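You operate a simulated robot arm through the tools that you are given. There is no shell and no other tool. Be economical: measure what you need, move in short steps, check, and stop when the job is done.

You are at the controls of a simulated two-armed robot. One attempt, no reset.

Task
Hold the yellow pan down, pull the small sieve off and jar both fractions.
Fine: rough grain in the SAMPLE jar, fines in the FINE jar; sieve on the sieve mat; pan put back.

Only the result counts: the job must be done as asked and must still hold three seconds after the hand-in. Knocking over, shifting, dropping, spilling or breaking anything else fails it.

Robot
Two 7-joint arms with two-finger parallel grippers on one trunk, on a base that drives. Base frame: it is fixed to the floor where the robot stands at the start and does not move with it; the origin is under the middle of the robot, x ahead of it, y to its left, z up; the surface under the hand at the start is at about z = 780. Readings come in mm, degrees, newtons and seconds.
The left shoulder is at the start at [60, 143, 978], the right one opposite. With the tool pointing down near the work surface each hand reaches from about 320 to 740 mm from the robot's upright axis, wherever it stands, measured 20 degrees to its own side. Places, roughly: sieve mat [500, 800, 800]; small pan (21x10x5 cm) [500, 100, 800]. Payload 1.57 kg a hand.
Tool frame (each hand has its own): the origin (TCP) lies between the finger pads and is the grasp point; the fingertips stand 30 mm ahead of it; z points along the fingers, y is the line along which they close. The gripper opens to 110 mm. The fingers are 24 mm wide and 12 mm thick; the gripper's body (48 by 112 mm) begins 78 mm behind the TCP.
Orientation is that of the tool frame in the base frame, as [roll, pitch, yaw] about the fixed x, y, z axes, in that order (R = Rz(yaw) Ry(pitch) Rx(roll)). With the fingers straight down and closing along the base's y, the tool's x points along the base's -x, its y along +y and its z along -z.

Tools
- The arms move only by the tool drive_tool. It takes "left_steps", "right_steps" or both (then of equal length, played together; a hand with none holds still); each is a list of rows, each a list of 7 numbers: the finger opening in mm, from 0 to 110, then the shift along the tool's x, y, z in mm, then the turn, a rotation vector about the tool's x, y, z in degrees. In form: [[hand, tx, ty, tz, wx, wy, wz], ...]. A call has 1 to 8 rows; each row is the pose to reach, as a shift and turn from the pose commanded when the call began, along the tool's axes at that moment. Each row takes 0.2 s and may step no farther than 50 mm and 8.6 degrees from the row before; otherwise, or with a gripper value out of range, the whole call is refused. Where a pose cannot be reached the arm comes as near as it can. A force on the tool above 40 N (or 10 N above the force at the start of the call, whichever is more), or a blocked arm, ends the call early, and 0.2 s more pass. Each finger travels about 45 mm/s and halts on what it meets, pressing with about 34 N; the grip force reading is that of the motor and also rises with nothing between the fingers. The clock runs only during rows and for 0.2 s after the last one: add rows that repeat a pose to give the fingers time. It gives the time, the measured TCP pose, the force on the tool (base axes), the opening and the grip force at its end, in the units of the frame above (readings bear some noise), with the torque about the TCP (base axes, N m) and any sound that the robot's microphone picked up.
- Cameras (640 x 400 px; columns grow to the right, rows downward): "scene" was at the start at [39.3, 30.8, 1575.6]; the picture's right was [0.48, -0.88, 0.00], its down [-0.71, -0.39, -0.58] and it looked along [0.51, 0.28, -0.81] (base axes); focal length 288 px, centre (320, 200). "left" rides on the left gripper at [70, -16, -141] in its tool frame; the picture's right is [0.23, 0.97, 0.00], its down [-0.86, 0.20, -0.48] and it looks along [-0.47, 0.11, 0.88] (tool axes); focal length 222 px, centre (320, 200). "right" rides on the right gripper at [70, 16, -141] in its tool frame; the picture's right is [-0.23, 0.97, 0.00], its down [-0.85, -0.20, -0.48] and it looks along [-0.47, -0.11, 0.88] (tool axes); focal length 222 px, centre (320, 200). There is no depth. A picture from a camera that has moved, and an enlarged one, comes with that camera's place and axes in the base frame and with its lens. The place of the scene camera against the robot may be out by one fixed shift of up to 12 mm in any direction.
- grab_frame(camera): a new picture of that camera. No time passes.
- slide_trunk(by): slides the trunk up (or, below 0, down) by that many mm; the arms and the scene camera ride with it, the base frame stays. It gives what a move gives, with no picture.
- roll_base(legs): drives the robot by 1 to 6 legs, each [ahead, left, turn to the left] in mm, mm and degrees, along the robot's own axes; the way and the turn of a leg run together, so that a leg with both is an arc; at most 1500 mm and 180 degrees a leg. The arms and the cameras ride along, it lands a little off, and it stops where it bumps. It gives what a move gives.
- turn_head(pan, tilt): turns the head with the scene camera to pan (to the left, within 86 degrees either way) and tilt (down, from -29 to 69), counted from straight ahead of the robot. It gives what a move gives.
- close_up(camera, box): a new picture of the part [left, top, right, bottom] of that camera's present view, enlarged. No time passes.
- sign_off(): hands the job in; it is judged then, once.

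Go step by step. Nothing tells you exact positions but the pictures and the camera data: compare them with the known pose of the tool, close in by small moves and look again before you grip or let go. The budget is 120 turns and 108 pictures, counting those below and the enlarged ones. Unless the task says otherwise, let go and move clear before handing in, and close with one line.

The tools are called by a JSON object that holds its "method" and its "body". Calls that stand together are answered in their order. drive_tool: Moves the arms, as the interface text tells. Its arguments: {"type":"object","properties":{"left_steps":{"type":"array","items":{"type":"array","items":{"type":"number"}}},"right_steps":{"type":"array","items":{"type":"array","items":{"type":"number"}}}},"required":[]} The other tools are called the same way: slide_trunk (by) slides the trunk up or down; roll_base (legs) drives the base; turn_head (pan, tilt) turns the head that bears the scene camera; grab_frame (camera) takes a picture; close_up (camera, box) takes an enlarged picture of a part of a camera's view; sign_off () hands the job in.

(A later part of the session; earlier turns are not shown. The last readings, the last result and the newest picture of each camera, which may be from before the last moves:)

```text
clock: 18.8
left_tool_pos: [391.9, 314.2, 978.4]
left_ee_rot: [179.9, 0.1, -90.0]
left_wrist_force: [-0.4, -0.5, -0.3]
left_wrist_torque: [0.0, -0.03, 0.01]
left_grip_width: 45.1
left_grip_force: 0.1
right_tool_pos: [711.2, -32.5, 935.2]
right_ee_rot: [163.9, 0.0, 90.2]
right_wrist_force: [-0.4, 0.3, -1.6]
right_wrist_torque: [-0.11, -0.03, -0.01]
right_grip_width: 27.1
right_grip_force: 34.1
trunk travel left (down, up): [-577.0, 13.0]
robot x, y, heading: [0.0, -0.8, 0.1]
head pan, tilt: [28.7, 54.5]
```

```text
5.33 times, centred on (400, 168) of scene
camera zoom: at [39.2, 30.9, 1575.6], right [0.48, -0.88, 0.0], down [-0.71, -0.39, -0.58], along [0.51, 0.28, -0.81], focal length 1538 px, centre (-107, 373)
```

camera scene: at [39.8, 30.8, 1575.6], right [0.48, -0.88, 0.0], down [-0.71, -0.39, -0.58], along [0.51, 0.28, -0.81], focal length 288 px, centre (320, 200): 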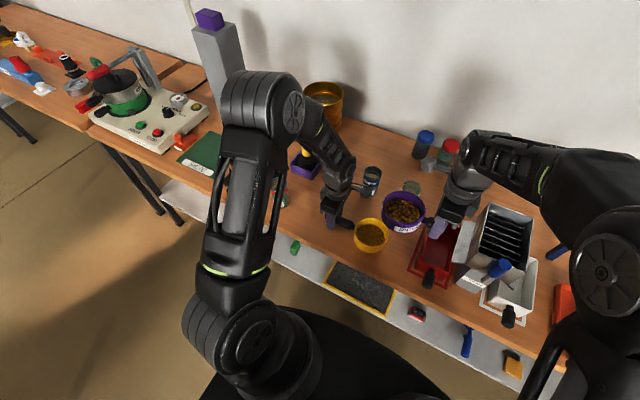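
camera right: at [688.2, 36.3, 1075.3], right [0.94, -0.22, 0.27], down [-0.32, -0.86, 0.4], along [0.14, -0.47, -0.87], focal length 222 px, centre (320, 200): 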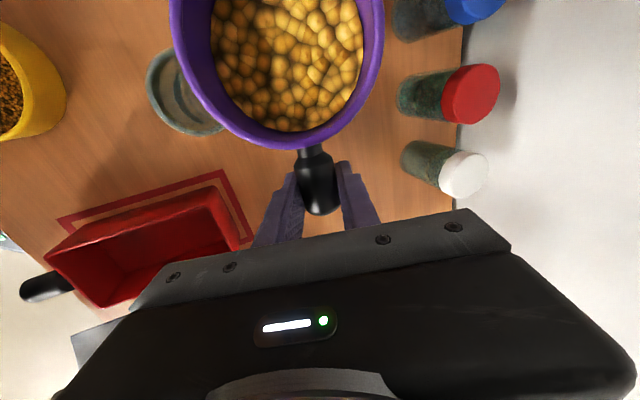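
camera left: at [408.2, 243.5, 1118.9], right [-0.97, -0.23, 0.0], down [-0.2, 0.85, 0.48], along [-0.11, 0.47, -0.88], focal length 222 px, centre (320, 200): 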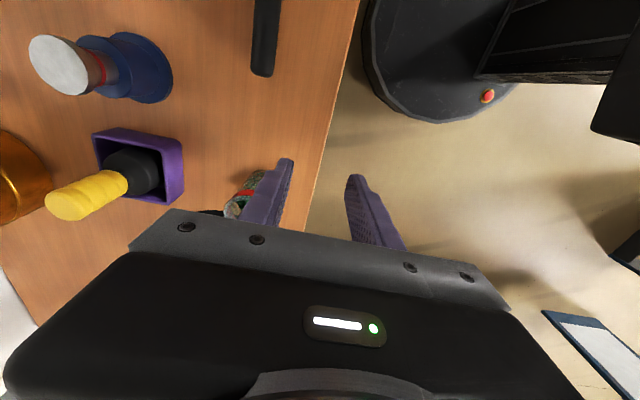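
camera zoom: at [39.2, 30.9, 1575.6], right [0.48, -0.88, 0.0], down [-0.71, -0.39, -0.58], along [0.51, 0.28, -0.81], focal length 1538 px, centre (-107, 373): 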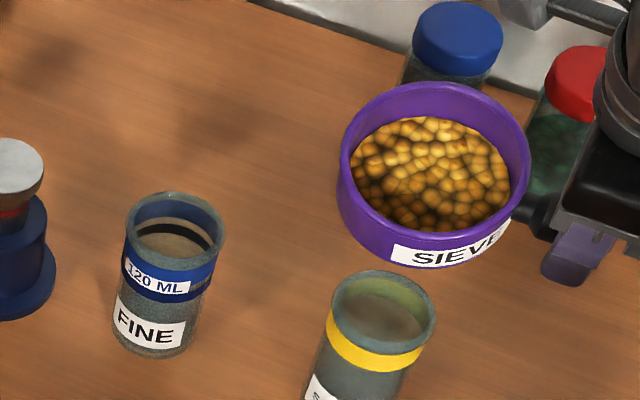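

Alignment confirmed (jar projects where expected). Now tilt to ~30° with lip ~35 mm above the jar's far inner side.

{"method": "drive_tool", "body": {"right_steps": [[0, -2, 0, 2, -4, 0, 0], [0, -3.5, 1, 5, -8, 0, 0], [0, -3.5, 1, 6, -11, 0, 0], [0, -3.5, 1, 7, -14, 0, 0], [0, -3.5, 1, 7, -14, 0, 0]]}}

{"method": "grab_frame", "body": {"camera": "right"}}

{"method": "close_up", "body": {"camera": "scene", "box": [340, 130, 460, 205]}}

```text
clock: 20.0
left_tool_pos: [392.7, 314.5, 978.2]
left_ee_rot: [-179.9, 0.0, -90.0]
left_wrist_force: [-0.2, 0.9, 0.1]
left_wrist_torque: [-0.04, 0.02, 0.0]
left_grip_width: 44.9
left_grip_force: 0.0
right_tool_pos: [715.4, -37.3, 928.8]
right_ee_rot: [149.9, 0.0, 90.2]
right_wrist_force: [0.4, 0.4, -2.8]
right_wrist_torque: [-0.13, 0.01, 0.02]
right_grip_width: 27.4
right_grip_force: 34.0
trunk travel left (down, up): [-577.0, 13.0]
robot x, y, heading: [-1.4, 1.8, -0.0]
head pan, tilt: [28.7, 54.5]
```

```text
67 pictures are left
camera right: at [657.4, 31.9, 1059.3], right [0.84, -0.22, 0.49], down [-0.41, -0.86, 0.31], along [0.35, -0.46, -0.81], focal length 222 px, centre (320, 200)
```

right: 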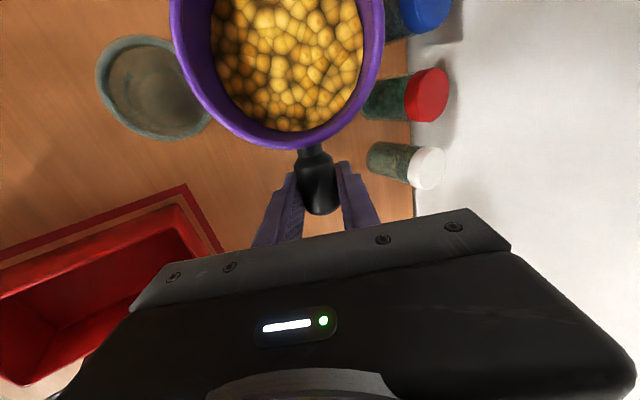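

```text
5.33 times, centred on (400, 168) of scene
camera zoom: at [39.7, 30.8, 1575.6], right [0.48, -0.88, 0.0], down [-0.71, -0.39, -0.58], along [0.51, 0.28, -0.81], focal length 1538 px, centre (-107, 373)
```

zoom: 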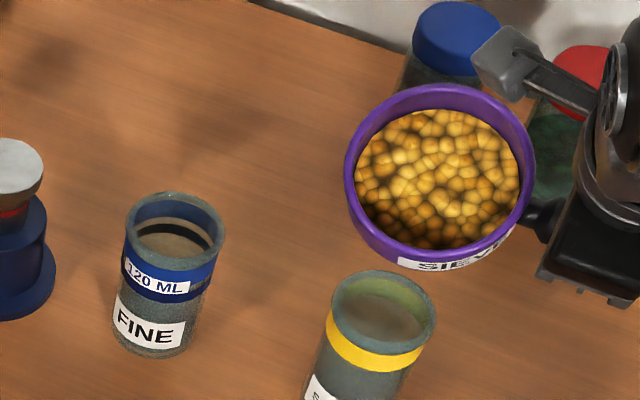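

No flow yet at 30°. Continue to 45°.

{"method": "drive_tool", "body": {"right_steps": [[0, 0, -2, -1, -4, 0, 0], [0, 0, -4, -3, -8, 0, 0], [0, 0, -6, -4, -12, 0, 0], [0, 0, -7.6, -5.6, -15, 0, 0], [0, 0, -7.6, -5.6, -15, 0, 0]]}}

{"method": "grab_frame", "body": {"camera": "right"}}

{"method": "close_up", "body": {"camera": "scene", "box": [340, 130, 460, 205]}}

```text
clock: 21.2
left_tool_pos: [392.0, 314.5, 978.8]
left_ee_rot: [-180.0, 0.0, -90.0]
left_wrist_force: [0.5, -0.4, -0.8]
left_wrist_torque: [0.02, -0.03, 0.0]
left_grip_width: 45.2
left_grip_force: 0.1
right_tool_pos: [705.2, -36.6, 929.1]
right_ee_rot: [134.9, 0.0, 90.2]
right_wrist_force: [0.1, -0.1, -1.9]
right_wrist_torque: [-0.1, 0.01, 0.01]
right_grip_width: 27.1
right_grip_force: 33.6
trunk travel left (down, up): [-577.0, 13.0]
robot x, y, heading: [-0.9, 1.9, 0.2]
head pan, tilt: [28.7, 54.5]
```

```text
65 pictures are left
camera right: at [615.5, 31.5, 1040.6], right [0.69, -0.23, 0.69], down [-0.48, -0.86, 0.2], along [0.55, -0.46, -0.7], focal length 222 px, centre (320, 200)
```

right: 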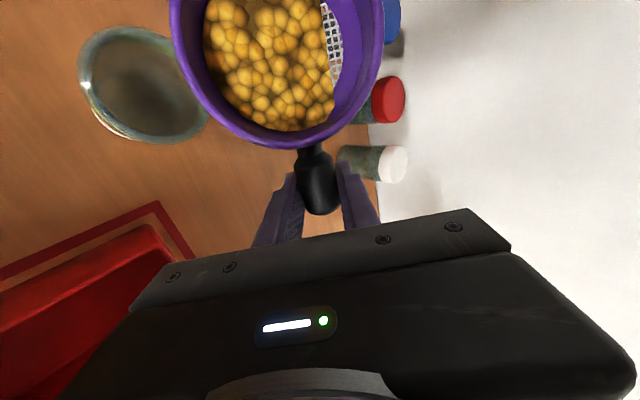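

```text
5.33 times, centred on (400, 168) of scene
camera zoom: at [39.7, 30.8, 1575.6], right [0.48, -0.88, 0.0], down [-0.71, -0.39, -0.58], along [0.51, 0.28, -0.81], focal length 1538 px, centre (-107, 373)
```

zoom: 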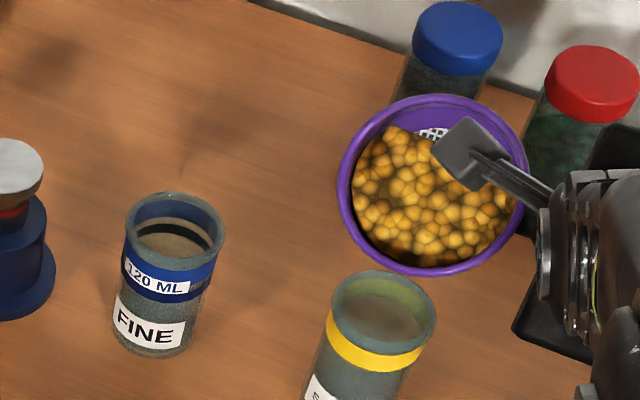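

Grains have begun sliding to the lip, which is over the jar. I tilt slowly to 60°.

{"method": "drive_tool", "body": {"right_steps": [[0, 0, -0.7, -3, -3.5, 0, 0], [0, 0, -1.4, -5.7, -7, 0, 0], [0, 0, -1.4, -5.7, -7, 0, 0], [0, 0, -2.6, -8, -10, 0, 0], [0, 0, -3.8, -10, -12.5, 0, 0], [0, 0, -5, -12, -15, 0, 0], [0, 0, -5, -12, -15, 0, 0]]}}

{"method": "grab_frame", "body": {"camera": "right"}}

{"method": "close_up", "body": {"camera": "scene", "box": [340, 140, 460, 215]}}

```text
clock: 22.8
left_tool_pos: [391.3, 313.5, 977.6]
left_ee_rot: [180.0, -0.1, -90.0]
left_wrist_force: [-0.3, 0.4, 0.0]
left_wrist_torque: [0.0, 0.02, 0.0]
left_grip_width: 44.7
left_grip_force: 0.0
right_tool_pos: [694.0, -37.5, 935.2]
right_ee_rot: [119.8, 0.0, 90.2]
right_wrist_force: [0.2, -0.6, -1.3]
right_wrist_torque: [-0.09, 0.03, 0.0]
right_grip_width: 26.9
right_grip_force: 34.7
trunk travel left (down, up): [-577.0, 13.0]
robot x, y, heading: [0.9, 1.8, 0.1]
head pan, tilt: [28.7, 54.5]
```

```text
63 pictures are left
camera right: at [578.8, 31.4, 1019.2], right [0.49, -0.23, 0.84], down [-0.51, -0.86, 0.07], along [0.71, -0.46, -0.53], focal length 222 px, centre (320, 200)
```

right: 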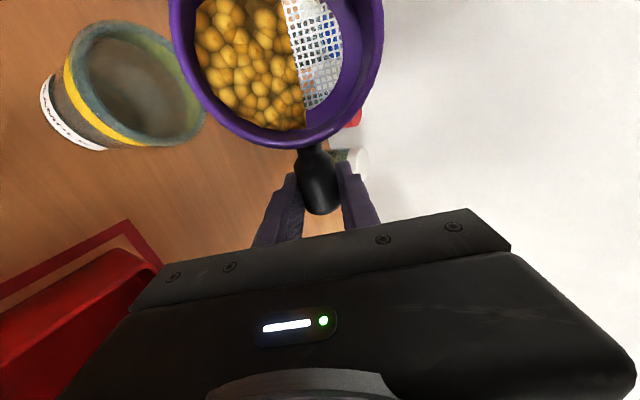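

```text
5.33 times, centred on (400, 178) of scene
camera zoom: at [39.7, 30.8, 1575.6], right [0.48, -0.88, 0.0], down [-0.71, -0.39, -0.58], along [0.51, 0.28, -0.81], focal length 1538 px, centre (-107, 320)
```

zoom: 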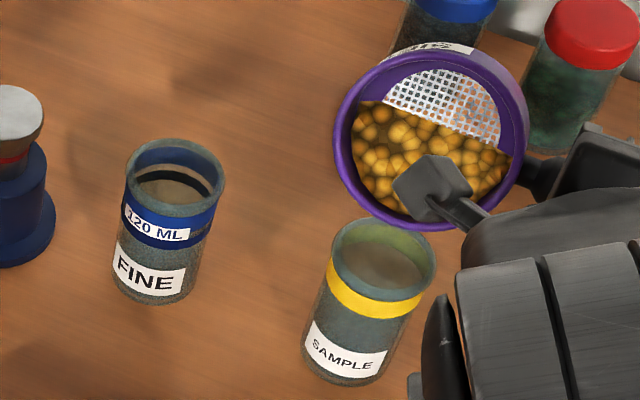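

Grain is banked at the lip but still inside. Continue slowly to 75°, lip ~15 mm above the jar mouth.

{"method": "drive_tool", "body": {"right_steps": [[0, 0, -0.7, -1.9, -2.3, 0, 0], [0, 0, -1.4, -3.8, -4.6, 0, 0], [0, 0, -2.1, -5.7, -7, 0, 0], [0, 0, -2.1, -5.7, -7, 0, 0], [0, 0, -2.1, -5.7, -7, 0, 0]]}}

{"method": "grab_frame", "body": {"camera": "right"}}

{"method": "close_up", "body": {"camera": "scene", "box": [340, 140, 460, 215]}}

```text
clock: 24.0
left_tool_pos: [392.1, 314.3, 978.1]
left_ee_rot: [-180.0, 0.0, -90.0]
left_wrist_force: [-1.2, 0.0, -0.3]
left_wrist_torque: [0.01, -0.02, 0.01]
left_grip_width: 45.1
left_grip_force: 0.1
right_tool_pos: [687.1, -37.2, 937.2]
right_ee_rot: [113.0, 0.0, 90.2]
right_wrist_force: [-1.1, -0.1, -1.4]
right_wrist_torque: [-0.14, 0.03, -0.02]
right_grip_width: 27.2
right_grip_force: 33.7
trunk travel left (down, up): [-577.0, 13.0]
robot x, y, heading: [0.0, -3.5, 0.2]
head pan, tilt: [28.7, 54.5]
```

```text
61 pictures are left
camera right: at [562.9, 31.3, 1005.9], right [0.38, -0.23, 0.9], down [-0.52, -0.86, 0.0], along [0.77, -0.46, -0.44], focal length 222 px, centre (320, 200)
```

right: 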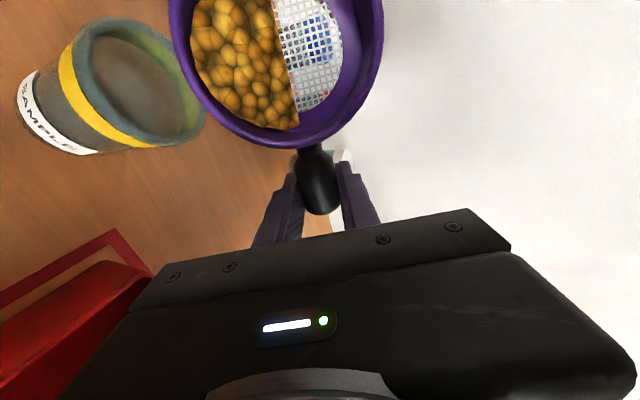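

```text
5.33 times, centred on (400, 178) of scene
camera zoom: at [39.6, 30.8, 1575.6], right [0.48, -0.88, 0.0], down [-0.71, -0.39, -0.58], along [0.51, 0.28, -0.81], focal length 1538 px, centre (-107, 320)
```

zoom: 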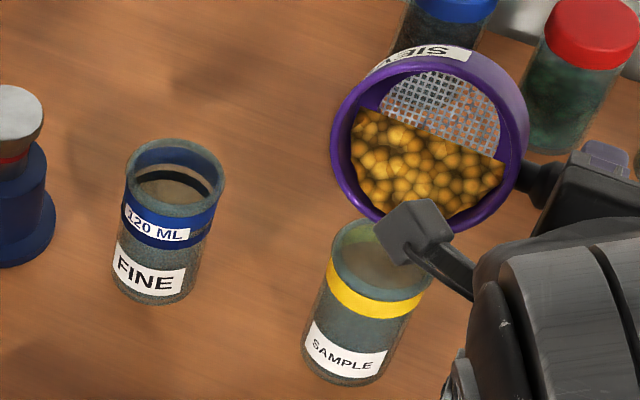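

Almost at the lip. Next 8° gradually.

{"method": "drive_tool", "body": {"right_steps": [[0, 0, -0.3, -1.3, -2, 0, 0], [0, 0, -0.5, -2.5, -4, 0, 0], [0, 0, -0.5, -2.5, -4, 0, 0], [0, 0, -0.8, -3.7, -6, 0, 0], [0, 0, -1, -5, -8, 0, 0], [0, 0, -1, -5, -8, 0, 0], [0, 0, -1, -5, -8, 0, 0]]}}

{"method": "grab_frame", "body": {"camera": "right"}}

{"method": "close_up", "body": {"camera": "scene", "box": [340, 140, 460, 215]}}

```text
clock: 25.6
left_tool_pos: [392.3, 314.3, 978.1]
left_ee_rot: [180.0, 0.0, -90.1]
left_wrist_force: [0.0, -0.5, 0.9]
left_wrist_torque: [0.01, 0.0, 0.01]
left_grip_width: 45.2
left_grip_force: 0.1
right_tool_pos: [682.5, -37.6, 936.7]
right_ee_rot: [105.0, 0.0, 90.2]
right_wrist_force: [-0.9, -0.1, -2.8]
right_wrist_torque: [-0.12, 0.03, -0.03]
right_grip_width: 27.0
right_grip_force: 33.8
trunk travel left (down, up): [-577.0, 13.0]
robot x, y, heading: [1.3, 0.5, 0.0]
head pan, tilt: [28.7, 54.5]
```

```text
59 pictures are left
camera right: at [549.9, 30.8, 988.7], right [0.25, -0.23, 0.94], down [-0.51, -0.86, -0.07], along [0.82, -0.46, -0.33], focal length 222 px, centre (320, 200)
```

right: 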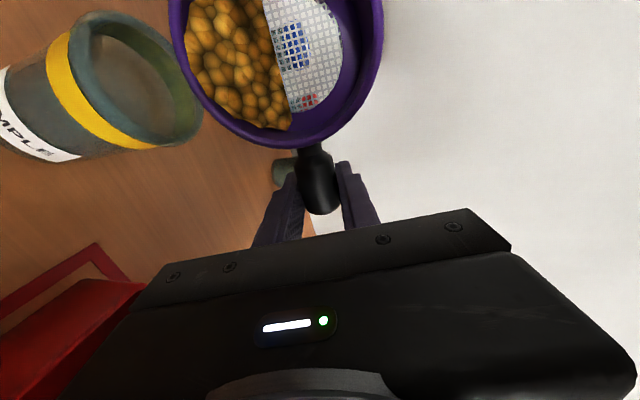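

```text
5.33 times, centred on (400, 178) of scene
camera zoom: at [39.6, 30.8, 1575.6], right [0.48, -0.88, 0.0], down [-0.71, -0.39, -0.58], along [0.51, 0.28, -0.81], focal length 1538 px, centre (-107, 320)
```

zoom: 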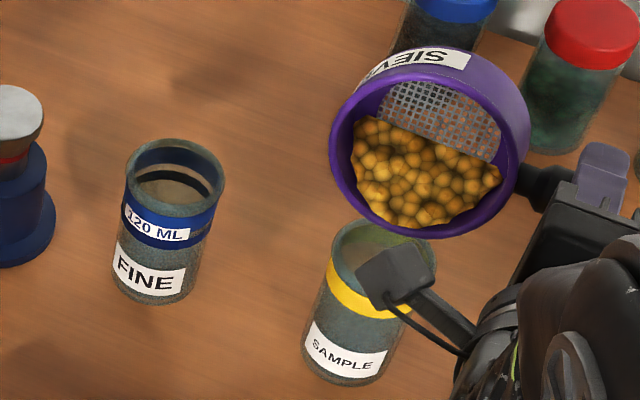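

Still held by friction at 75°. On to 83° in small steps.

{"method": "drive_tool", "body": {"right_steps": [[0, 0, -0.2, -2, -2, 0, 0], [0, 0, -0.4, -4, -4, 0, 0], [0, 0, -0.4, -4, -4, 0, 0], [0, 0, -0.6, -6, -6, 0, 0], [0, 0, -0.8, -8, -8, 0, 0], [0, 0, -0.8, -8, -8, 0, 0], [0, 0, -0.8, -8, -8, 0, 0]]}}

{"method": "grab_frame", "body": {"camera": "right"}}

{"method": "close_up", "body": {"camera": "scene", "box": [340, 140, 460, 215]}}

```text
clock: 27.2
left_tool_pos: [391.9, 314.7, 978.9]
left_ee_rot: [180.0, 0.0, -89.9]
left_wrist_force: [0.0, -1.0, 0.9]
left_wrist_torque: [-0.01, -0.01, -0.05]
left_grip_width: 45.3
left_grip_force: 0.0
right_tool_pos: [675.1, -36.9, 938.8]
right_ee_rot: [96.9, 0.0, 90.2]
right_wrist_force: [0.3, -0.5, -1.7]
right_wrist_torque: [-0.11, 0.0, -0.01]
right_grip_width: 27.0
right_grip_force: 33.3
trunk travel left (down, up): [-577.0, 13.0]
robot x, y, heading: [-0.9, 0.9, 0.0]
head pan, tilt: [28.7, 54.5]
```

```text
57 pictures are left
camera right: at [535.3, 31.3, 971.2], right [0.12, -0.23, 0.97], down [-0.5, -0.86, -0.14], along [0.86, -0.46, -0.21], focal length 222 px, centre (320, 200)
```

right: 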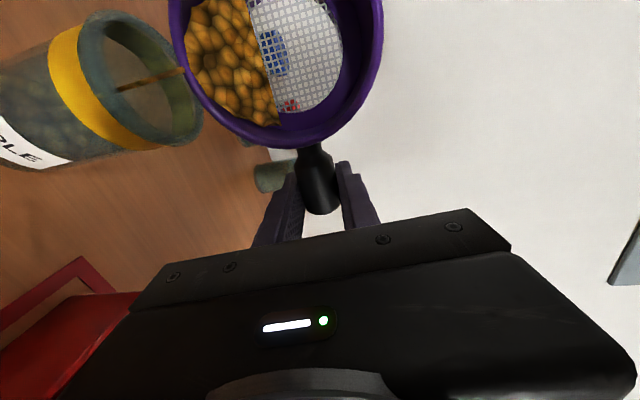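

```text
5.33 times, centred on (400, 178) of scene
camera zoom: at [39.6, 30.8, 1575.6], right [0.48, -0.88, 0.0], down [-0.71, -0.39, -0.58], along [0.51, 0.28, -0.81], focal length 1538 px, centre (-107, 320)
```

zoom: 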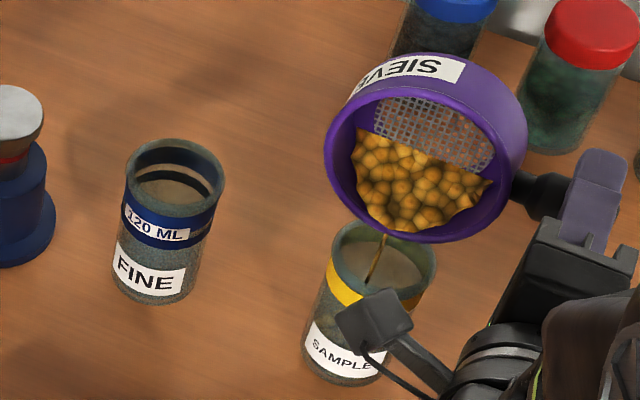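

A thin stream runs into the SAMPLE jar. I hold here to let it run, then look.

{"method": "drive_tool", "body": {"right_steps": [[0, 0, 0, 0, 0, 0, 0], [0, 0, 0, 0, 0, 0, 0], [0, 0, 0, 0, 0, 0, 0], [0, 0, 0, 0, 0, 0, 0], [0, 0, 0, 0, 0, 0, 0], [0, 0, 0, 0, 0, 0, 0]]}}

{"method": "grab_frame", "body": {"camera": "right"}}

```text
clock: 28.6
left_tool_pos: [392.1, 314.3, 977.6]
left_ee_rot: [-179.9, 0.0, -90.0]
left_wrist_force: [0.0, 0.2, -0.8]
left_wrist_torque: [0.03, -0.01, 0.03]
left_grip_width: 45.2
left_grip_force: 0.1
right_tool_pos: [675.3, -38.1, 937.4]
right_ee_rot: [97.1, 0.0, 90.2]
right_wrist_force: [0.0, -0.4, -0.9]
right_wrist_torque: [-0.09, 0.0, -0.02]
right_grip_width: 27.1
right_grip_force: 34.3
trunk travel left (down, up): [-577.0, 13.0]
robot x, y, heading: [1.2, -3.6, -0.1]
head pan, tilt: [28.7, 54.5]
```

```text
55 pictures are left
camera right: at [535.3, 31.3, 971.3], right [0.12, -0.23, 0.97], down [-0.5, -0.86, -0.14], along [0.86, -0.46, -0.21], focal length 222 px, centre (320, 200)
```

right: 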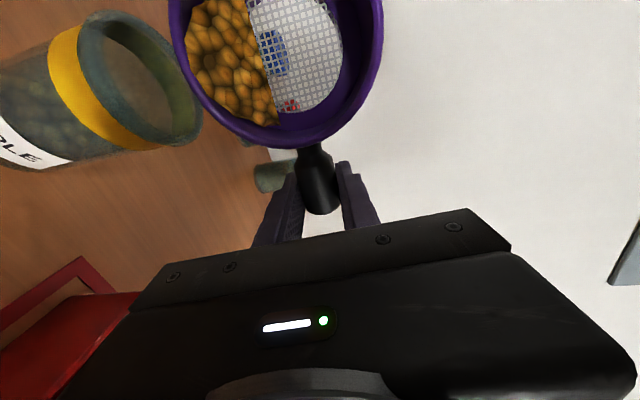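

It stops when level; grain flows in proportion to tilt. Continue to 99° slowly, pivoting about the lip.

{"method": "drive_tool", "body": {"right_steps": [[0, 0, 0.4, -1.8, -2, 0, 0], [0, 0, 0.8, -3.6, -4, 0, 0], [0, 0, 1.2, -5.4, -6, 0, 0], [0, 0, 1.6, -7.3, -8, 0, 0], [0, 0, 1.6, -9, -10, 0, 0], [0, 0, 1.6, -10.7, -12, 0, 0], [0, 0, 1.6, -12.3, -14, 0, 0], [0, 0, 1.8, -14, -16, 0, 0]]}}

{"method": "grab_frame", "body": {"camera": "right"}}

{"method": "close_up", "body": {"camera": "scene", "box": [340, 140, 460, 215]}}

```text
clock: 30.4
left_tool_pos: [391.2, 313.7, 978.9]
left_ee_rot: [179.9, -0.1, -90.0]
left_wrist_force: [0.4, -0.9, 0.4]
left_wrist_torque: [-0.05, 0.01, -0.02]
left_grip_width: 45.0
left_grip_force: 0.1
right_tool_pos: [661.7, -36.3, 941.5]
right_ee_rot: [80.9, 0.0, 90.1]
right_wrist_force: [0.0, -0.4, -0.9]
right_wrist_torque: [-0.09, 0.03, 0.01]
right_grip_width: 27.2
right_grip_force: 34.6
trunk travel left (down, up): [-577.0, 13.0]
robot x, y, heading: [0.9, -1.8, 0.2]
head pan, tilt: [28.7, 54.5]
```

```text
54 pictures are left
camera right: at [518.0, 31.9, 935.3], right [-0.15, -0.23, 0.96], down [-0.44, -0.86, -0.27], along [0.89, -0.46, 0.03], focal length 222 px, centre (320, 200)
```

right: 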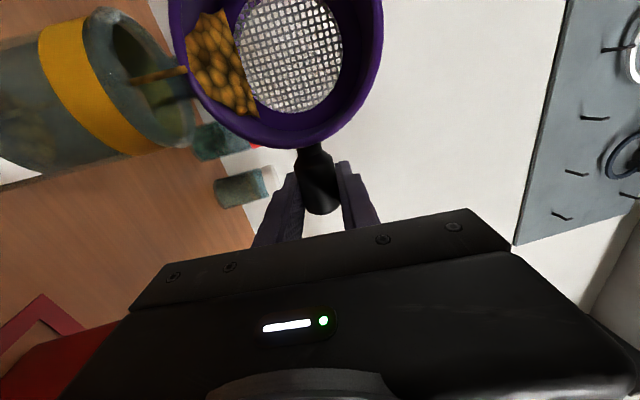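

```text
5.33 times, centred on (400, 178) of scene
camera zoom: at [39.4, 31.2, 1575.6], right [0.48, -0.88, 0.0], down [-0.71, -0.39, -0.58], along [0.51, 0.28, -0.81], focal length 1538 px, centre (-107, 320)
```

zoom: 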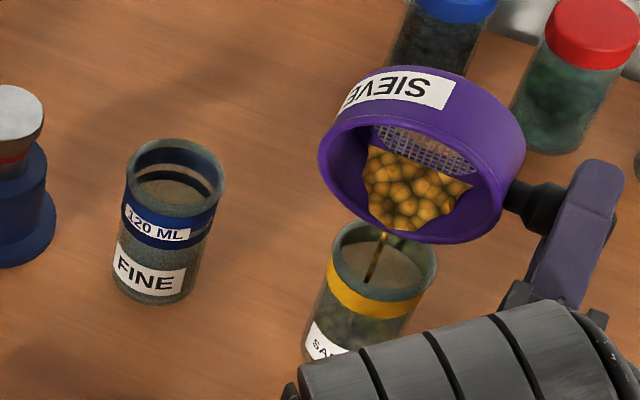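

Stream still lands in the jar. Continue to 115°.

{"method": "drive_tool", "body": {"right_steps": [[0, 0, 0, 0, 0, 0, 0], [0, 0, 0.4, -2.5, -3, 0, 0], [0, 0, 0.8, -4.6, -5.5, 0, 0], [0, 0, 1.1, -6.9, -8, 0, 0], [0, 0, 1.2, -8.5, -10, 0, 0], [0, 0, 1.3, -10.3, -12, 0, 0], [0, 0, 1.4, -12, -14, 0, 0], [0, 0, 1.6, -13.6, -16, 0, 0]]}}

{"method": "grab_frame", "body": {"camera": "right"}}

```text
clock: 32.2
left_tool_pos: [391.8, 314.1, 979.7]
left_ee_rot: [-179.9, 0.0, -90.0]
left_wrist_force: [0.5, 0.3, -0.3]
left_wrist_torque: [0.0, -0.02, -0.01]
left_grip_width: 45.1
left_grip_force: 0.0
right_tool_pos: [646.7, -36.0, 942.8]
right_ee_rot: [64.6, 0.0, 90.2]
right_wrist_force: [-3.7, -1.7, 16.7]
right_wrist_torque: [-0.64, 1.92, 0.04]
right_grip_width: 27.0
right_grip_force: 33.6
trunk travel left (down, up): [-577.0, 13.0]
robot x, y, heading: [0.8, -0.9, 0.1]
head pan, tilt: [28.7, 54.5]
```

```text
52 pictures are left
camera right: at [510.6, 32.1, 898.1], right [-0.42, -0.23, 0.88], down [-0.34, -0.86, -0.39], along [0.84, -0.46, 0.28], focal length 222 px, centre (320, 200)
```

right: 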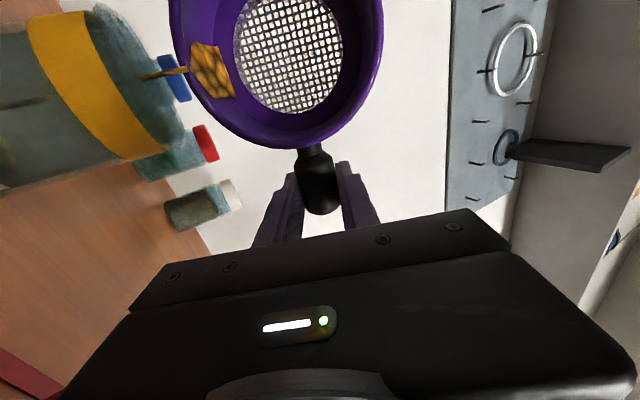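

The wrist registers a 17 N upward push at about [530, −75] — the hand's body is touching the red tray's rim. I raise the hand immediately, keeping the stream over the jar.

{"method": "drive_tool", "body": {"right_steps": [[0, 0, 7, 6, 0, 0, 0], [0, 0, 14.1, 12.2, 0, 0, 0], [0, 0, 14.1, 12.2, 0, 0, 0]]}}

{"method": "grab_frame", "body": {"camera": "right"}}

{"method": "grab_frame", "body": {"camera": "scene"}}

```text
clock: 33.0
left_tool_pos: [391.2, 314.7, 977.9]
left_ee_rot: [180.0, 0.0, -90.0]
left_wrist_force: [-0.3, 0.3, -0.1]
left_wrist_torque: [0.02, -0.01, 0.02]
left_grip_width: 45.0
left_grip_force: 0.0
right_tool_pos: [652.5, -37.3, 958.4]
right_ee_rot: [65.1, -0.1, 90.2]
right_wrist_force: [-1.5, -0.5, -1.0]
right_wrist_torque: [-0.08, 0.05, 0.0]
right_grip_width: 26.7
right_grip_force: 33.7
trunk travel left (down, up): [-577.0, 13.0]
robot x, y, heading: [0.0, -3.6, 0.2]
head pan, tilt: [28.7, 54.5]
```

```text
51 pictures are left
camera right: at [516.8, 31.2, 913.8], right [-0.41, -0.23, 0.88], down [-0.35, -0.86, -0.38], along [0.84, -0.46, 0.27], focal length 222 px, centre (320, 200)
```

right: 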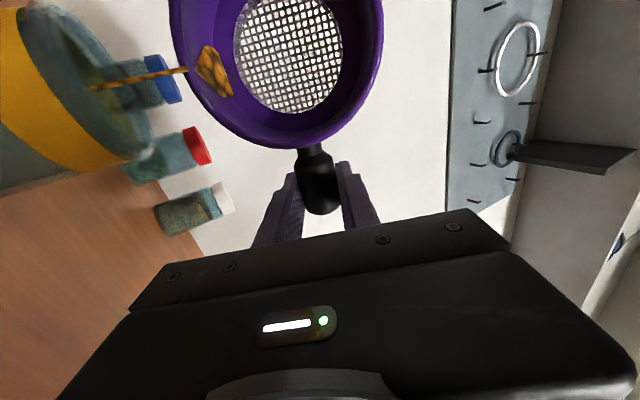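

```text
50 pictures are left
camera scene: at [39.6, 30.9, 1575.5], right [0.48, -0.88, 0.0], down [-0.71, -0.39, -0.58], along [0.51, 0.28, -0.81], focal length 288 px, centre (320, 200)
```

scene: 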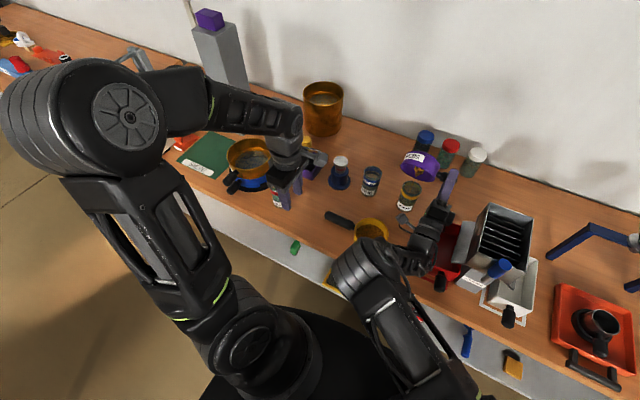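

Contact gone, stream still in the jar. Hold to drain, then look.

{"method": "drive_tool", "body": {"right_steps": [[0, 0, 0, 0, 0, 0, 0], [0, 0, 0, 0, 0, 0, 0], [0, 0, 0, 0, 0, 0, 0], [0, 0, 0, 0, 0, 0, 0]]}}

{"method": "grab_frame", "body": {"camera": "right"}}

{"method": "close_up", "body": {"camera": "scene", "box": [340, 140, 500, 290]}}

```text
clock: 34.0
left_tool_pos: [390.8, 314.1, 979.3]
left_ee_rot: [-180.0, 0.0, -90.0]
left_wrist_force: [-0.6, -1.0, 0.8]
left_wrist_torque: [0.01, 0.03, -0.01]
left_grip_width: 45.2
left_grip_force: 0.0
right_tool_pos: [651.8, -37.3, 959.1]
right_ee_rot: [65.0, 0.0, 90.2]
right_wrist_force: [0.4, -0.1, -0.7]
right_wrist_torque: [-0.11, 0.04, 0.0]
right_grip_width: 26.7
right_grip_force: 34.0
trunk travel left (down, up): [-577.0, 13.0]
robot x, y, heading: [-2.1, -1.2, 0.1]
head pan, tilt: [28.7, 54.5]
```

```text
49 pictures are left
camera right: at [516.8, 31.4, 914.0], right [-0.41, -0.23, 0.88], down [-0.35, -0.86, -0.38], along [0.84, -0.46, 0.27], focal length 222 px, centre (320, 200)
```

right: 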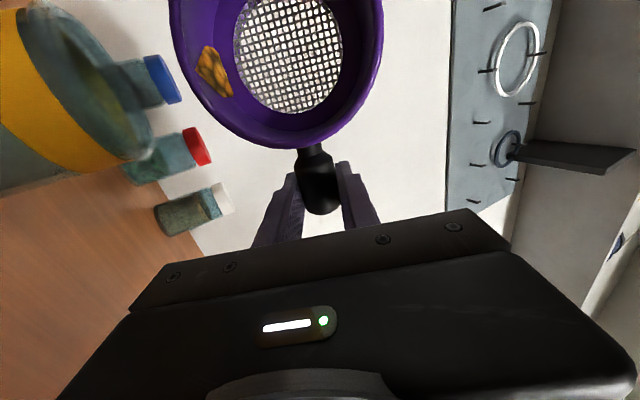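

```text
2.67 times, centred on (420, 215) of scene
camera zoom: at [39.5, 30.9, 1575.6], right [0.48, -0.88, 0.0], down [-0.71, -0.39, -0.58], along [0.51, 0.28, -0.81], focal length 769 px, centre (53, 160)
```

zoom: 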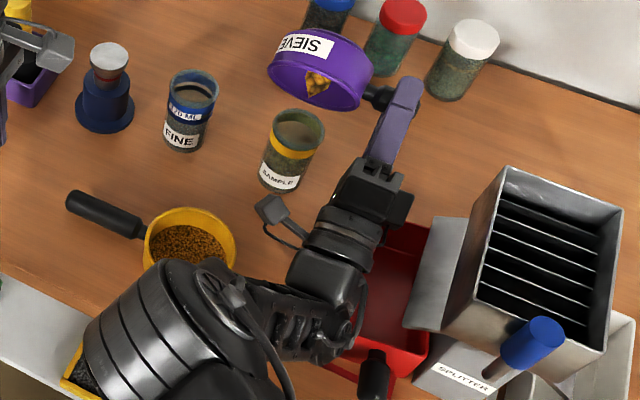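

A small residue remains. I raise 30 mm to keep clear of the tray, then tilt to ~127°.

{"method": "drive_tool", "body": {"right_steps": [[0, 0, 12, 6, 0, 0, 0], [0, 0, 26, 12, 0, 0, 0], [0, 0, 28, 11, -3, 0, 0], [0, 0, 29, 10.5, -6, 0, 0], [0, 0, 29.8, 9.5, -9, 0, 0], [0, 0, 29.8, 9.5, -12, 0, 0], [0, 0, 29.8, 9.5, -12, 0, 0]]}}

{"method": "grab_frame", "body": {"camera": "right"}}

{"method": "close_up", "body": {"camera": "scene", "box": [340, 140, 500, 290]}}

```text
clock: 35.6
left_tool_pos: [392.1, 313.9, 978.6]
left_ee_rot: [-179.9, -0.1, -90.0]
left_wrist_force: [0.1, 0.3, 0.3]
left_wrist_torque: [-0.01, 0.03, -0.03]
left_grip_width: 45.3
left_grip_force: 0.1
right_tool_pos: [648.4, -37.2, 989.7]
right_ee_rot: [52.8, -0.1, 90.2]
right_wrist_force: [0.2, 0.2, -1.4]
right_wrist_torque: [-0.1, 0.04, 0.04]
right_grip_width: 27.1
right_grip_force: 33.6
trunk travel left (down, up): [-577.0, 13.0]
robot x, y, heading: [-1.1, 0.8, -0.1]
head pan, tilt: [28.7, 54.5]
```

```text
47 pictures are left
camera right: at [524.7, 31.9, 917.6], right [-0.59, -0.23, 0.78], down [-0.26, -0.86, -0.45], along [0.77, -0.46, 0.44], focal length 222 px, centre (320, 200)
```

right: 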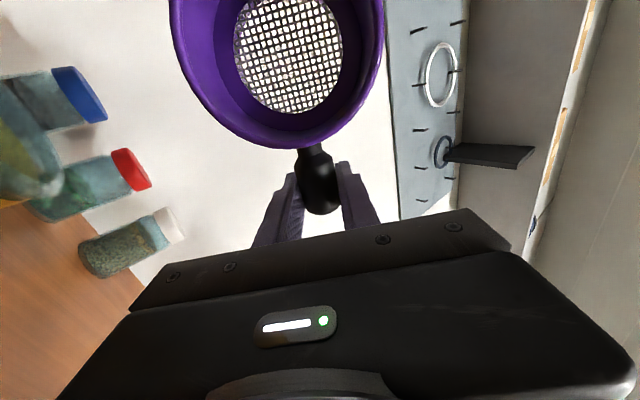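

```text
2.67 times, centred on (420, 215) of scene
camera zoom: at [39.5, 30.9, 1575.6], right [0.48, -0.88, 0.0], down [-0.71, -0.39, -0.58], along [0.51, 0.28, -0.81], focal length 769 px, centre (53, 160)
```

zoom: 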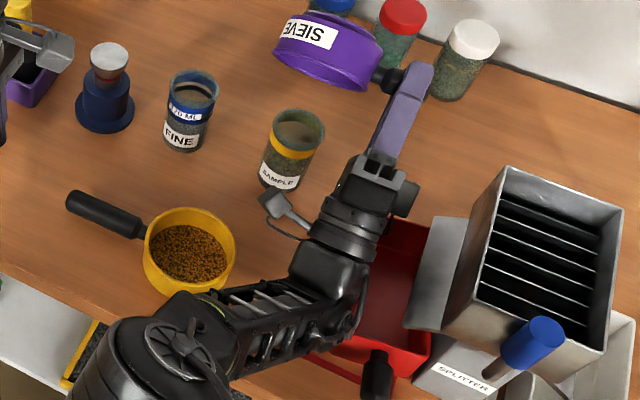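

The sieve is empty and nothing lies on the bench. Now raise and turn the sieve upright again.

{"method": "drive_tool", "body": {"right_steps": [[0, 0, 16, 12, 0, 0, 0], [0, 0, 32, 24, 8, 0, 0], [0, 0, 32, 24, 16, 0, 0], [0, 0, 32, 24, 24, 0, 0], [0, 0, 32, 24, 32, 0, 0], [0, 0, 32, 24, 40, 0, 0], [0, 0, 32, 24, 48, 0, 0], [0, 0, 32, 24, 56, 0, 0]]}}

{"method": "drive_tool", "body": {"right_steps": [[0, 0, 0, 0, 8, 0, 0], [0, 0, 0, 0, 16, 0, 0], [0, 0, 0, 0, 24, 0, 0], [0, 0, -10, -20, 32, 0, 0], [0, 0, -20, -40, 40, 0, 0], [0, 0, -28, -58, 48, 0, 0], [0, 0, -28, -58, 56, 0, 0], [0, 0, -28, -58, 64, 0, 0]]}}

```text
clock: 37.4
left_tool_pos: [392.0, 315.2, 977.9]
left_ee_rot: [180.0, -0.1, -90.0]
left_wrist_force: [0.9, -0.5, 0.1]
left_wrist_torque: [0.02, 0.02, 0.02]
left_grip_width: 45.1
left_grip_force: 0.1
right_tool_pos: [648.3, -36.8, 1029.0]
right_ee_rot: [109.1, 0.0, 90.1]
right_wrist_force: [0.3, -0.1, -0.5]
right_wrist_torque: [-0.12, 0.04, 0.01]
right_grip_width: 26.8
right_grip_force: 34.2
trunk travel left (down, up): [-577.0, 13.0]
robot x, y, heading: [1.9, -2.6, 0.0]
head pan, tilt: [28.7, 54.5]
```

```text
clock: 39.2
left_tool_pos: [392.6, 314.0, 978.4]
left_ee_rot: [-180.0, 0.0, -90.0]
left_wrist_force: [-0.1, -0.5, 0.9]
left_wrist_torque: [0.0, 0.05, 0.05]
left_grip_width: 44.9
left_grip_force: 0.0
right_tool_pos: [585.4, -37.6, 1022.7]
right_ee_rot: [173.1, -0.1, 90.1]
right_wrist_force: [-0.3, -1.2, -0.8]
right_wrist_torque: [-0.13, 0.01, 0.0]
right_grip_width: 27.1
right_grip_force: 34.1
trunk travel left (down, up): [-577.0, 13.0]
robot x, y, heading: [-5.8, -1.4, -0.1]
head pan, tilt: [28.7, 54.5]
```

Sieve nearly upright. Level it, retract both hands toward the robot for driving.

{"method": "drive_tool", "body": {"right_steps": [[0, 0, -30, -4, 3.5, 0, 0], [0, 0, -65, -8, 7, 0, 0], [0, 0, -100, -12, 7, 0, 0], [0, 0, -135, -16, 7, 0, 0], [0, 0, -154, -18.6, 7, 0, 0]], "left_steps": [[45, 0, 15, -15, 0, 0, 0], [45, 0, 30, -30, 0, 0, 0], [45, 0, 45, -45, 0, 0, 0], [45, 5, 60, -60, 0, 0, 0], [45, 10, 70, -70, 0, 0, 0]]}}

{"method": "grab_frame", "body": {"camera": "scene"}}

{"method": "grab_frame", "body": {"camera": "right"}}

```text
clock: 40.4
left_tool_pos: [319.1, 305.0, 1049.5]
left_ee_rot: [-180.0, -0.1, -90.1]
left_wrist_force: [-0.3, 0.0, -0.4]
left_wrist_torque: [0.0, 0.0, -0.01]
left_grip_width: 44.8
left_grip_force: 0.1
right_tool_pos: [429.1, -37.7, 1022.1]
right_ee_rot: [179.8, 0.0, 90.2]
right_wrist_force: [0.1, -0.2, -1.5]
right_wrist_torque: [-0.11, -0.01, -0.05]
right_grip_width: 27.0
right_grip_force: 33.0
trunk travel left (down, up): [-577.0, 13.0]
robot x, y, heading: [1.7, -1.9, -0.0]
head pan, tilt: [28.7, 54.5]
```

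```text
45 pictures are left
camera scene: at [38.6, 30.5, 1575.6], right [0.48, -0.88, 0.0], down [-0.71, -0.39, -0.58], along [0.51, 0.28, -0.81], focal length 288 px, centre (320, 200)
```

scene: 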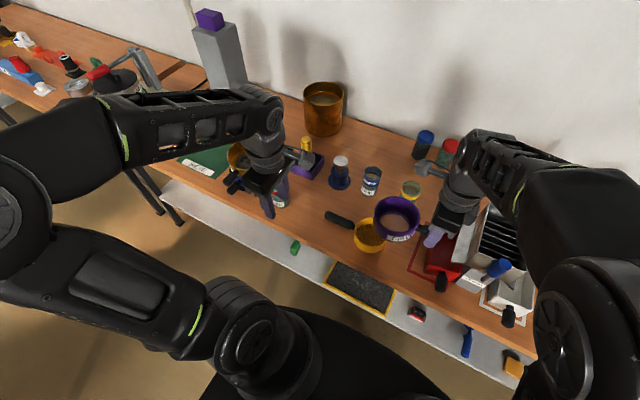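

```text
44 pictures are left
camera right: at [443.9, 31.7, 1162.6], right [0.97, -0.22, 0.0], down [-0.2, -0.86, 0.48], along [-0.11, -0.47, -0.88], focal length 222 px, centre (320, 200)
```

right: 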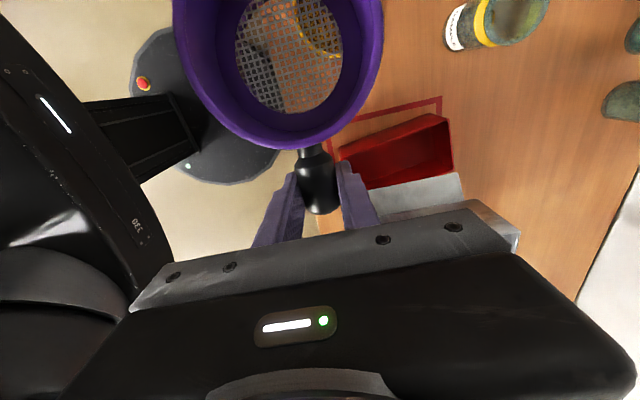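

The red tray's handle looks shifted relative to the first picture. Checking closely.

{"method": "close_up", "body": {"camera": "scene", "box": [400, 215, 480, 300]}}

```text
4.71 times, centred on (440, 258) of scene
camera zoom: at [38.6, 30.5, 1575.6], right [0.48, -0.88, 0.0], down [-0.71, -0.39, -0.58], along [0.51, 0.28, -0.81], focal length 1357 px, centre (-245, -71)
```

zoom: 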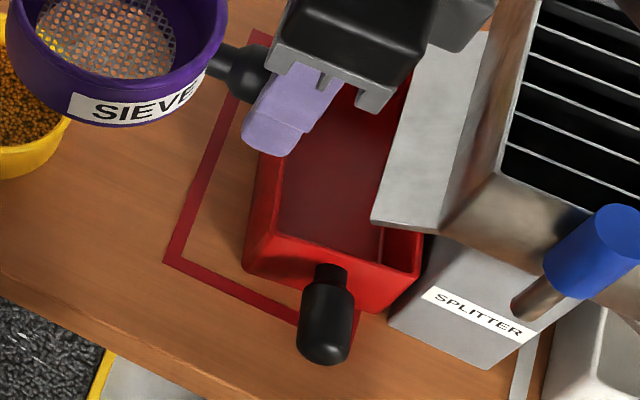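

The hand did push the red tray ~27 mm in −y off its outline; I'll put it back with the free right hand afterwards. First drive left to the sieve mat with the sieve.

{"method": "roll_base", "body": {"legs": [[-60, 0, 0], [0, 720, 0]]}}

{"method": "grab_frame", "body": {"camera": "scene"}}

{"method": "grab_frame", "body": {"camera": "right"}}

```text
clock: 44.9
left_tool_pos: [258.2, 1024.0, 1049.0]
left_ee_rot: [-180.0, 0.0, -90.2]
left_wrist_force: [-0.3, -0.6, 1.1]
left_wrist_torque: [0.0, 0.03, 0.01]
left_grip_width: 44.8
left_grip_force: 0.2
right_tool_pos: [369.7, 683.2, 1020.4]
right_ee_rot: [180.0, 0.0, 90.1]
right_wrist_force: [-0.1, -0.5, -1.5]
right_wrist_torque: [-0.12, 0.01, -0.02]
right_grip_width: 26.9
right_grip_force: 33.8
trunk travel left (down, up): [-577.0, 13.0]
robot x, y, heading: [-62.1, 721.8, -0.1]
head pan, tilt: [28.7, 54.5]
```

```text
42 pictures are left
camera scene: at [-21.3, 751.0, 1575.6], right [0.48, -0.88, 0.0], down [-0.71, -0.39, -0.58], along [0.51, 0.28, -0.81], focal length 288 px, centre (320, 200)
```

scene: 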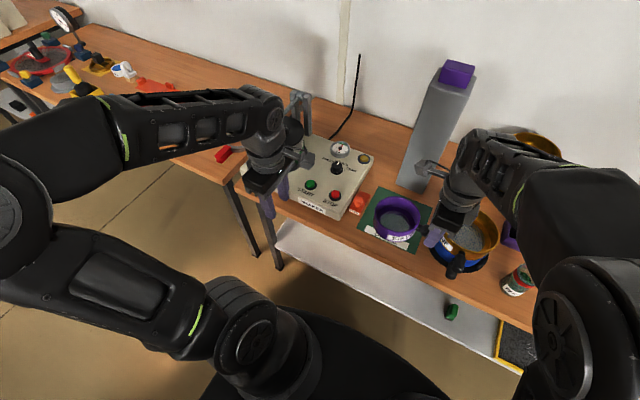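

```text
41 pictures are left
camera right: at [384.3, 751.3, 1162.5], right [0.97, -0.23, 0.0], down [-0.2, -0.86, 0.48], along [-0.11, -0.47, -0.88], focal length 222 px, centre (320, 200)
```

right: 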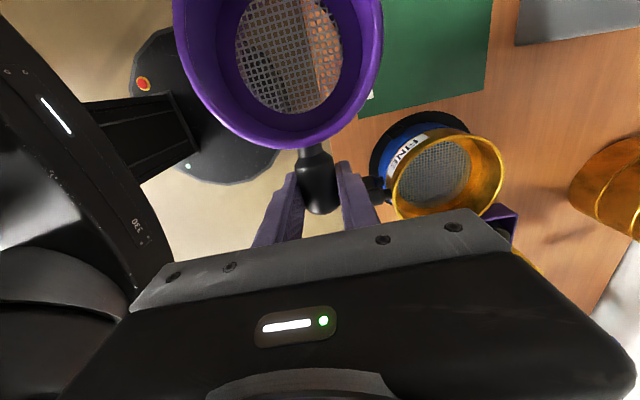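

The mat spans about x 440–628, y 678–870. I move the sieve over [530, 795], clear of the big stack, and lower partway.

{"method": "drive_tool", "body": {"right_steps": [[0, 5, 40, 0, 0, 0, 0], [0, 12, 80, 0, 0, 0, 0], [0, 20, 120, 0, 0, 0, 0], [0, 27, 158, 0, 0, 0, 0], [0, 27, 158, 45, 0, 0, 0], [0, 27, 158, 90, 0, 0, 0], [0, 27, 158, 135, 0, 0, 0], [0, 27, 158, 160, 0, 0, 0]]}}

{"method": "grab_frame", "body": {"camera": "right"}}

{"method": "close_up", "body": {"camera": "scene", "box": [340, 150, 500, 275]}}

```text
clock: 46.7
left_tool_pos: [260.3, 1023.0, 1048.4]
left_ee_rot: [-179.9, 0.0, -90.1]
left_wrist_force: [0.0, -0.3, -0.3]
left_wrist_torque: [0.01, 0.02, -0.03]
left_grip_width: 45.1
left_grip_force: 0.2
right_tool_pos: [526.8, 709.3, 859.6]
right_ee_rot: [-180.0, 0.1, 90.1]
right_wrist_force: [-0.3, 0.7, -2.0]
right_wrist_torque: [-0.1, 0.04, 0.02]
right_grip_width: 26.8
right_grip_force: 34.4
trunk travel left (down, up): [-577.0, 13.0]
robot x, y, heading: [-60.5, 719.5, -0.2]
head pan, tilt: [28.7, 54.5]
```

```text
40 pictures are left
camera right: at [542.5, 778.1, 1001.2], right [0.97, -0.23, 0.0], down [-0.2, -0.86, 0.48], along [-0.11, -0.47, -0.88], focal length 222 px, centre (320, 200)
```

right: 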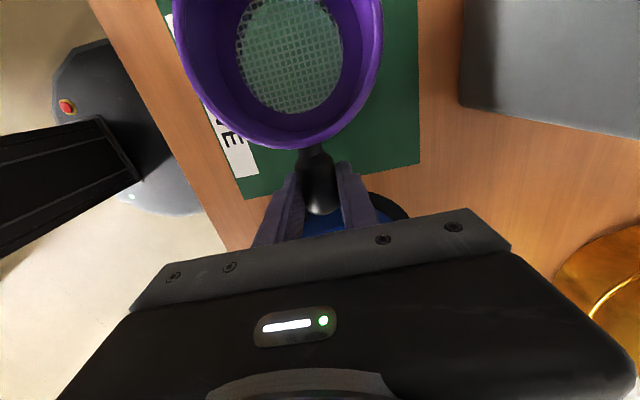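

```text
3.20 times, centred on (420, 212) of scene
camera zoom: at [-20.9, 750.3, 1575.6], right [0.48, -0.88, 0.0], down [-0.71, -0.39, -0.58], along [0.51, 0.28, -0.81], focal length 923 px, centre (0, 160)
```

zoom: 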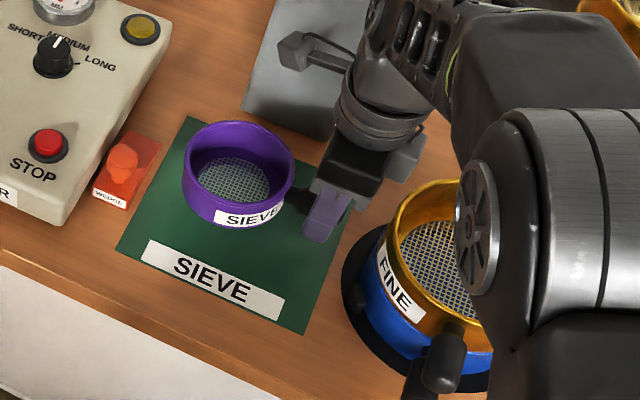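

Sieve is well inside the mat. Lowering gently until contact.

{"method": "drive_tool", "body": {"right_steps": [[0, 0, 0, 15, 0, 0, 0], [0, 0, 0, 28, 0, 0, 0], [0, 0, 0, 36, 0, 0, 0], [0, 0, 0, 40, 0, 0, 0], [0, 0, 0, 42, 0, 0, 0], [0, 0, 0, 44, 0, 0, 0], [0, 0, 0, 44, 0, 0, 0]]}}

{"method": "close_up", "body": {"camera": "scene", "box": [350, 160, 430, 222]}}

```text
clock: 48.3
left_tool_pos: [259.5, 1022.7, 1047.5]
left_ee_rot: [-180.0, -0.1, -90.1]
left_wrist_force: [0.1, -0.9, 0.5]
left_wrist_torque: [0.02, 0.03, 0.01]
left_grip_width: 45.0
left_grip_force: 0.1
right_tool_pos: [527.0, 707.5, 818.0]
right_ee_rot: [179.8, 0.0, 90.0]
right_wrist_force: [1.0, -5.3, 12.0]
right_wrist_torque: [0.72, -0.04, -0.12]
right_grip_width: 26.9
right_grip_force: 34.2
trunk travel left (down, up): [-577.0, 13.0]
robot x, y, heading: [-59.4, 719.4, -0.0]
head pan, tilt: [28.7, 54.5]
```

```text
6.45 times, centred on (390, 191) of scene
camera zoom: at [-22.3, 749.5, 1575.7], right [0.48, -0.88, 0.0], down [-0.71, -0.39, -0.58], along [0.51, 0.28, -0.81], focal length 1860 px, centre (-132, 258)
```

zoom: 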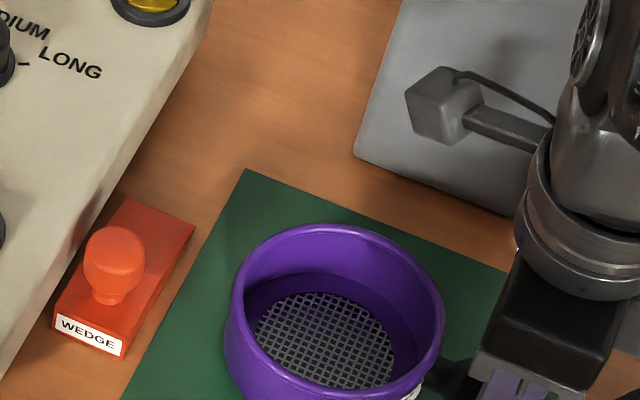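

Contact with the mat (12 N). I ease up 1.5 mm and open.

{"method": "drive_tool", "body": {"right_steps": [[0, 0, 0, -1.2, 0, 0, 0], [15, 0, 0, -1.2, 0, 0, 0], [32, 0, 0, -1.2, 0, 0, 0], [50, 0, 0, -1.2, 0, 0, 0], [60, 0, 0, -1.2, 0, 0, 0], [60, 0, 0, -1.2, 0, 0, 0]]}}

{"method": "grab_frame", "body": {"camera": "right"}}

```text
clock: 49.7
left_tool_pos: [259.3, 1023.3, 1047.7]
left_ee_rot: [-180.0, 0.0, -90.1]
left_wrist_force: [-0.2, 0.3, 0.4]
left_wrist_torque: [-0.01, 0.02, 0.03]
left_grip_width: 44.9
left_grip_force: 0.1
right_tool_pos: [526.6, 708.7, 818.2]
right_ee_rot: [179.9, 0.0, 90.2]
right_wrist_force: [0.7, 0.3, 0.4]
right_wrist_torque: [0.01, 0.0, -0.01]
right_grip_width: 59.8
right_grip_force: 0.1
trunk travel left (down, up): [-577.0, 13.0]
robot x, y, heading: [-61.7, 721.1, -0.4]
head pan, tilt: [28.7, 54.5]
```

```text
37 pictures are left
camera right: at [542.0, 777.4, 960.0], right [0.97, -0.23, 0.0], down [-0.2, -0.86, 0.48], along [-0.11, -0.47, -0.88], focal length 222 px, centre (320, 200)
```

right: 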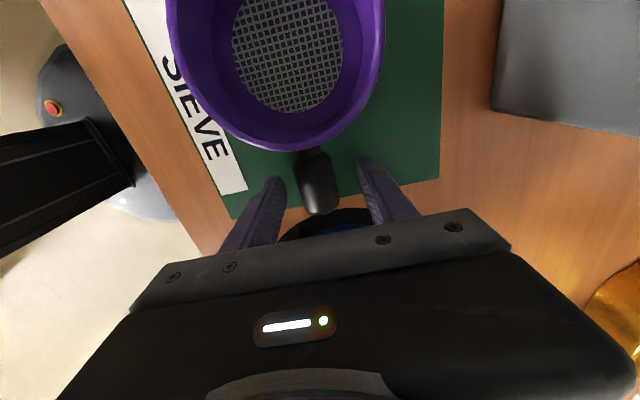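

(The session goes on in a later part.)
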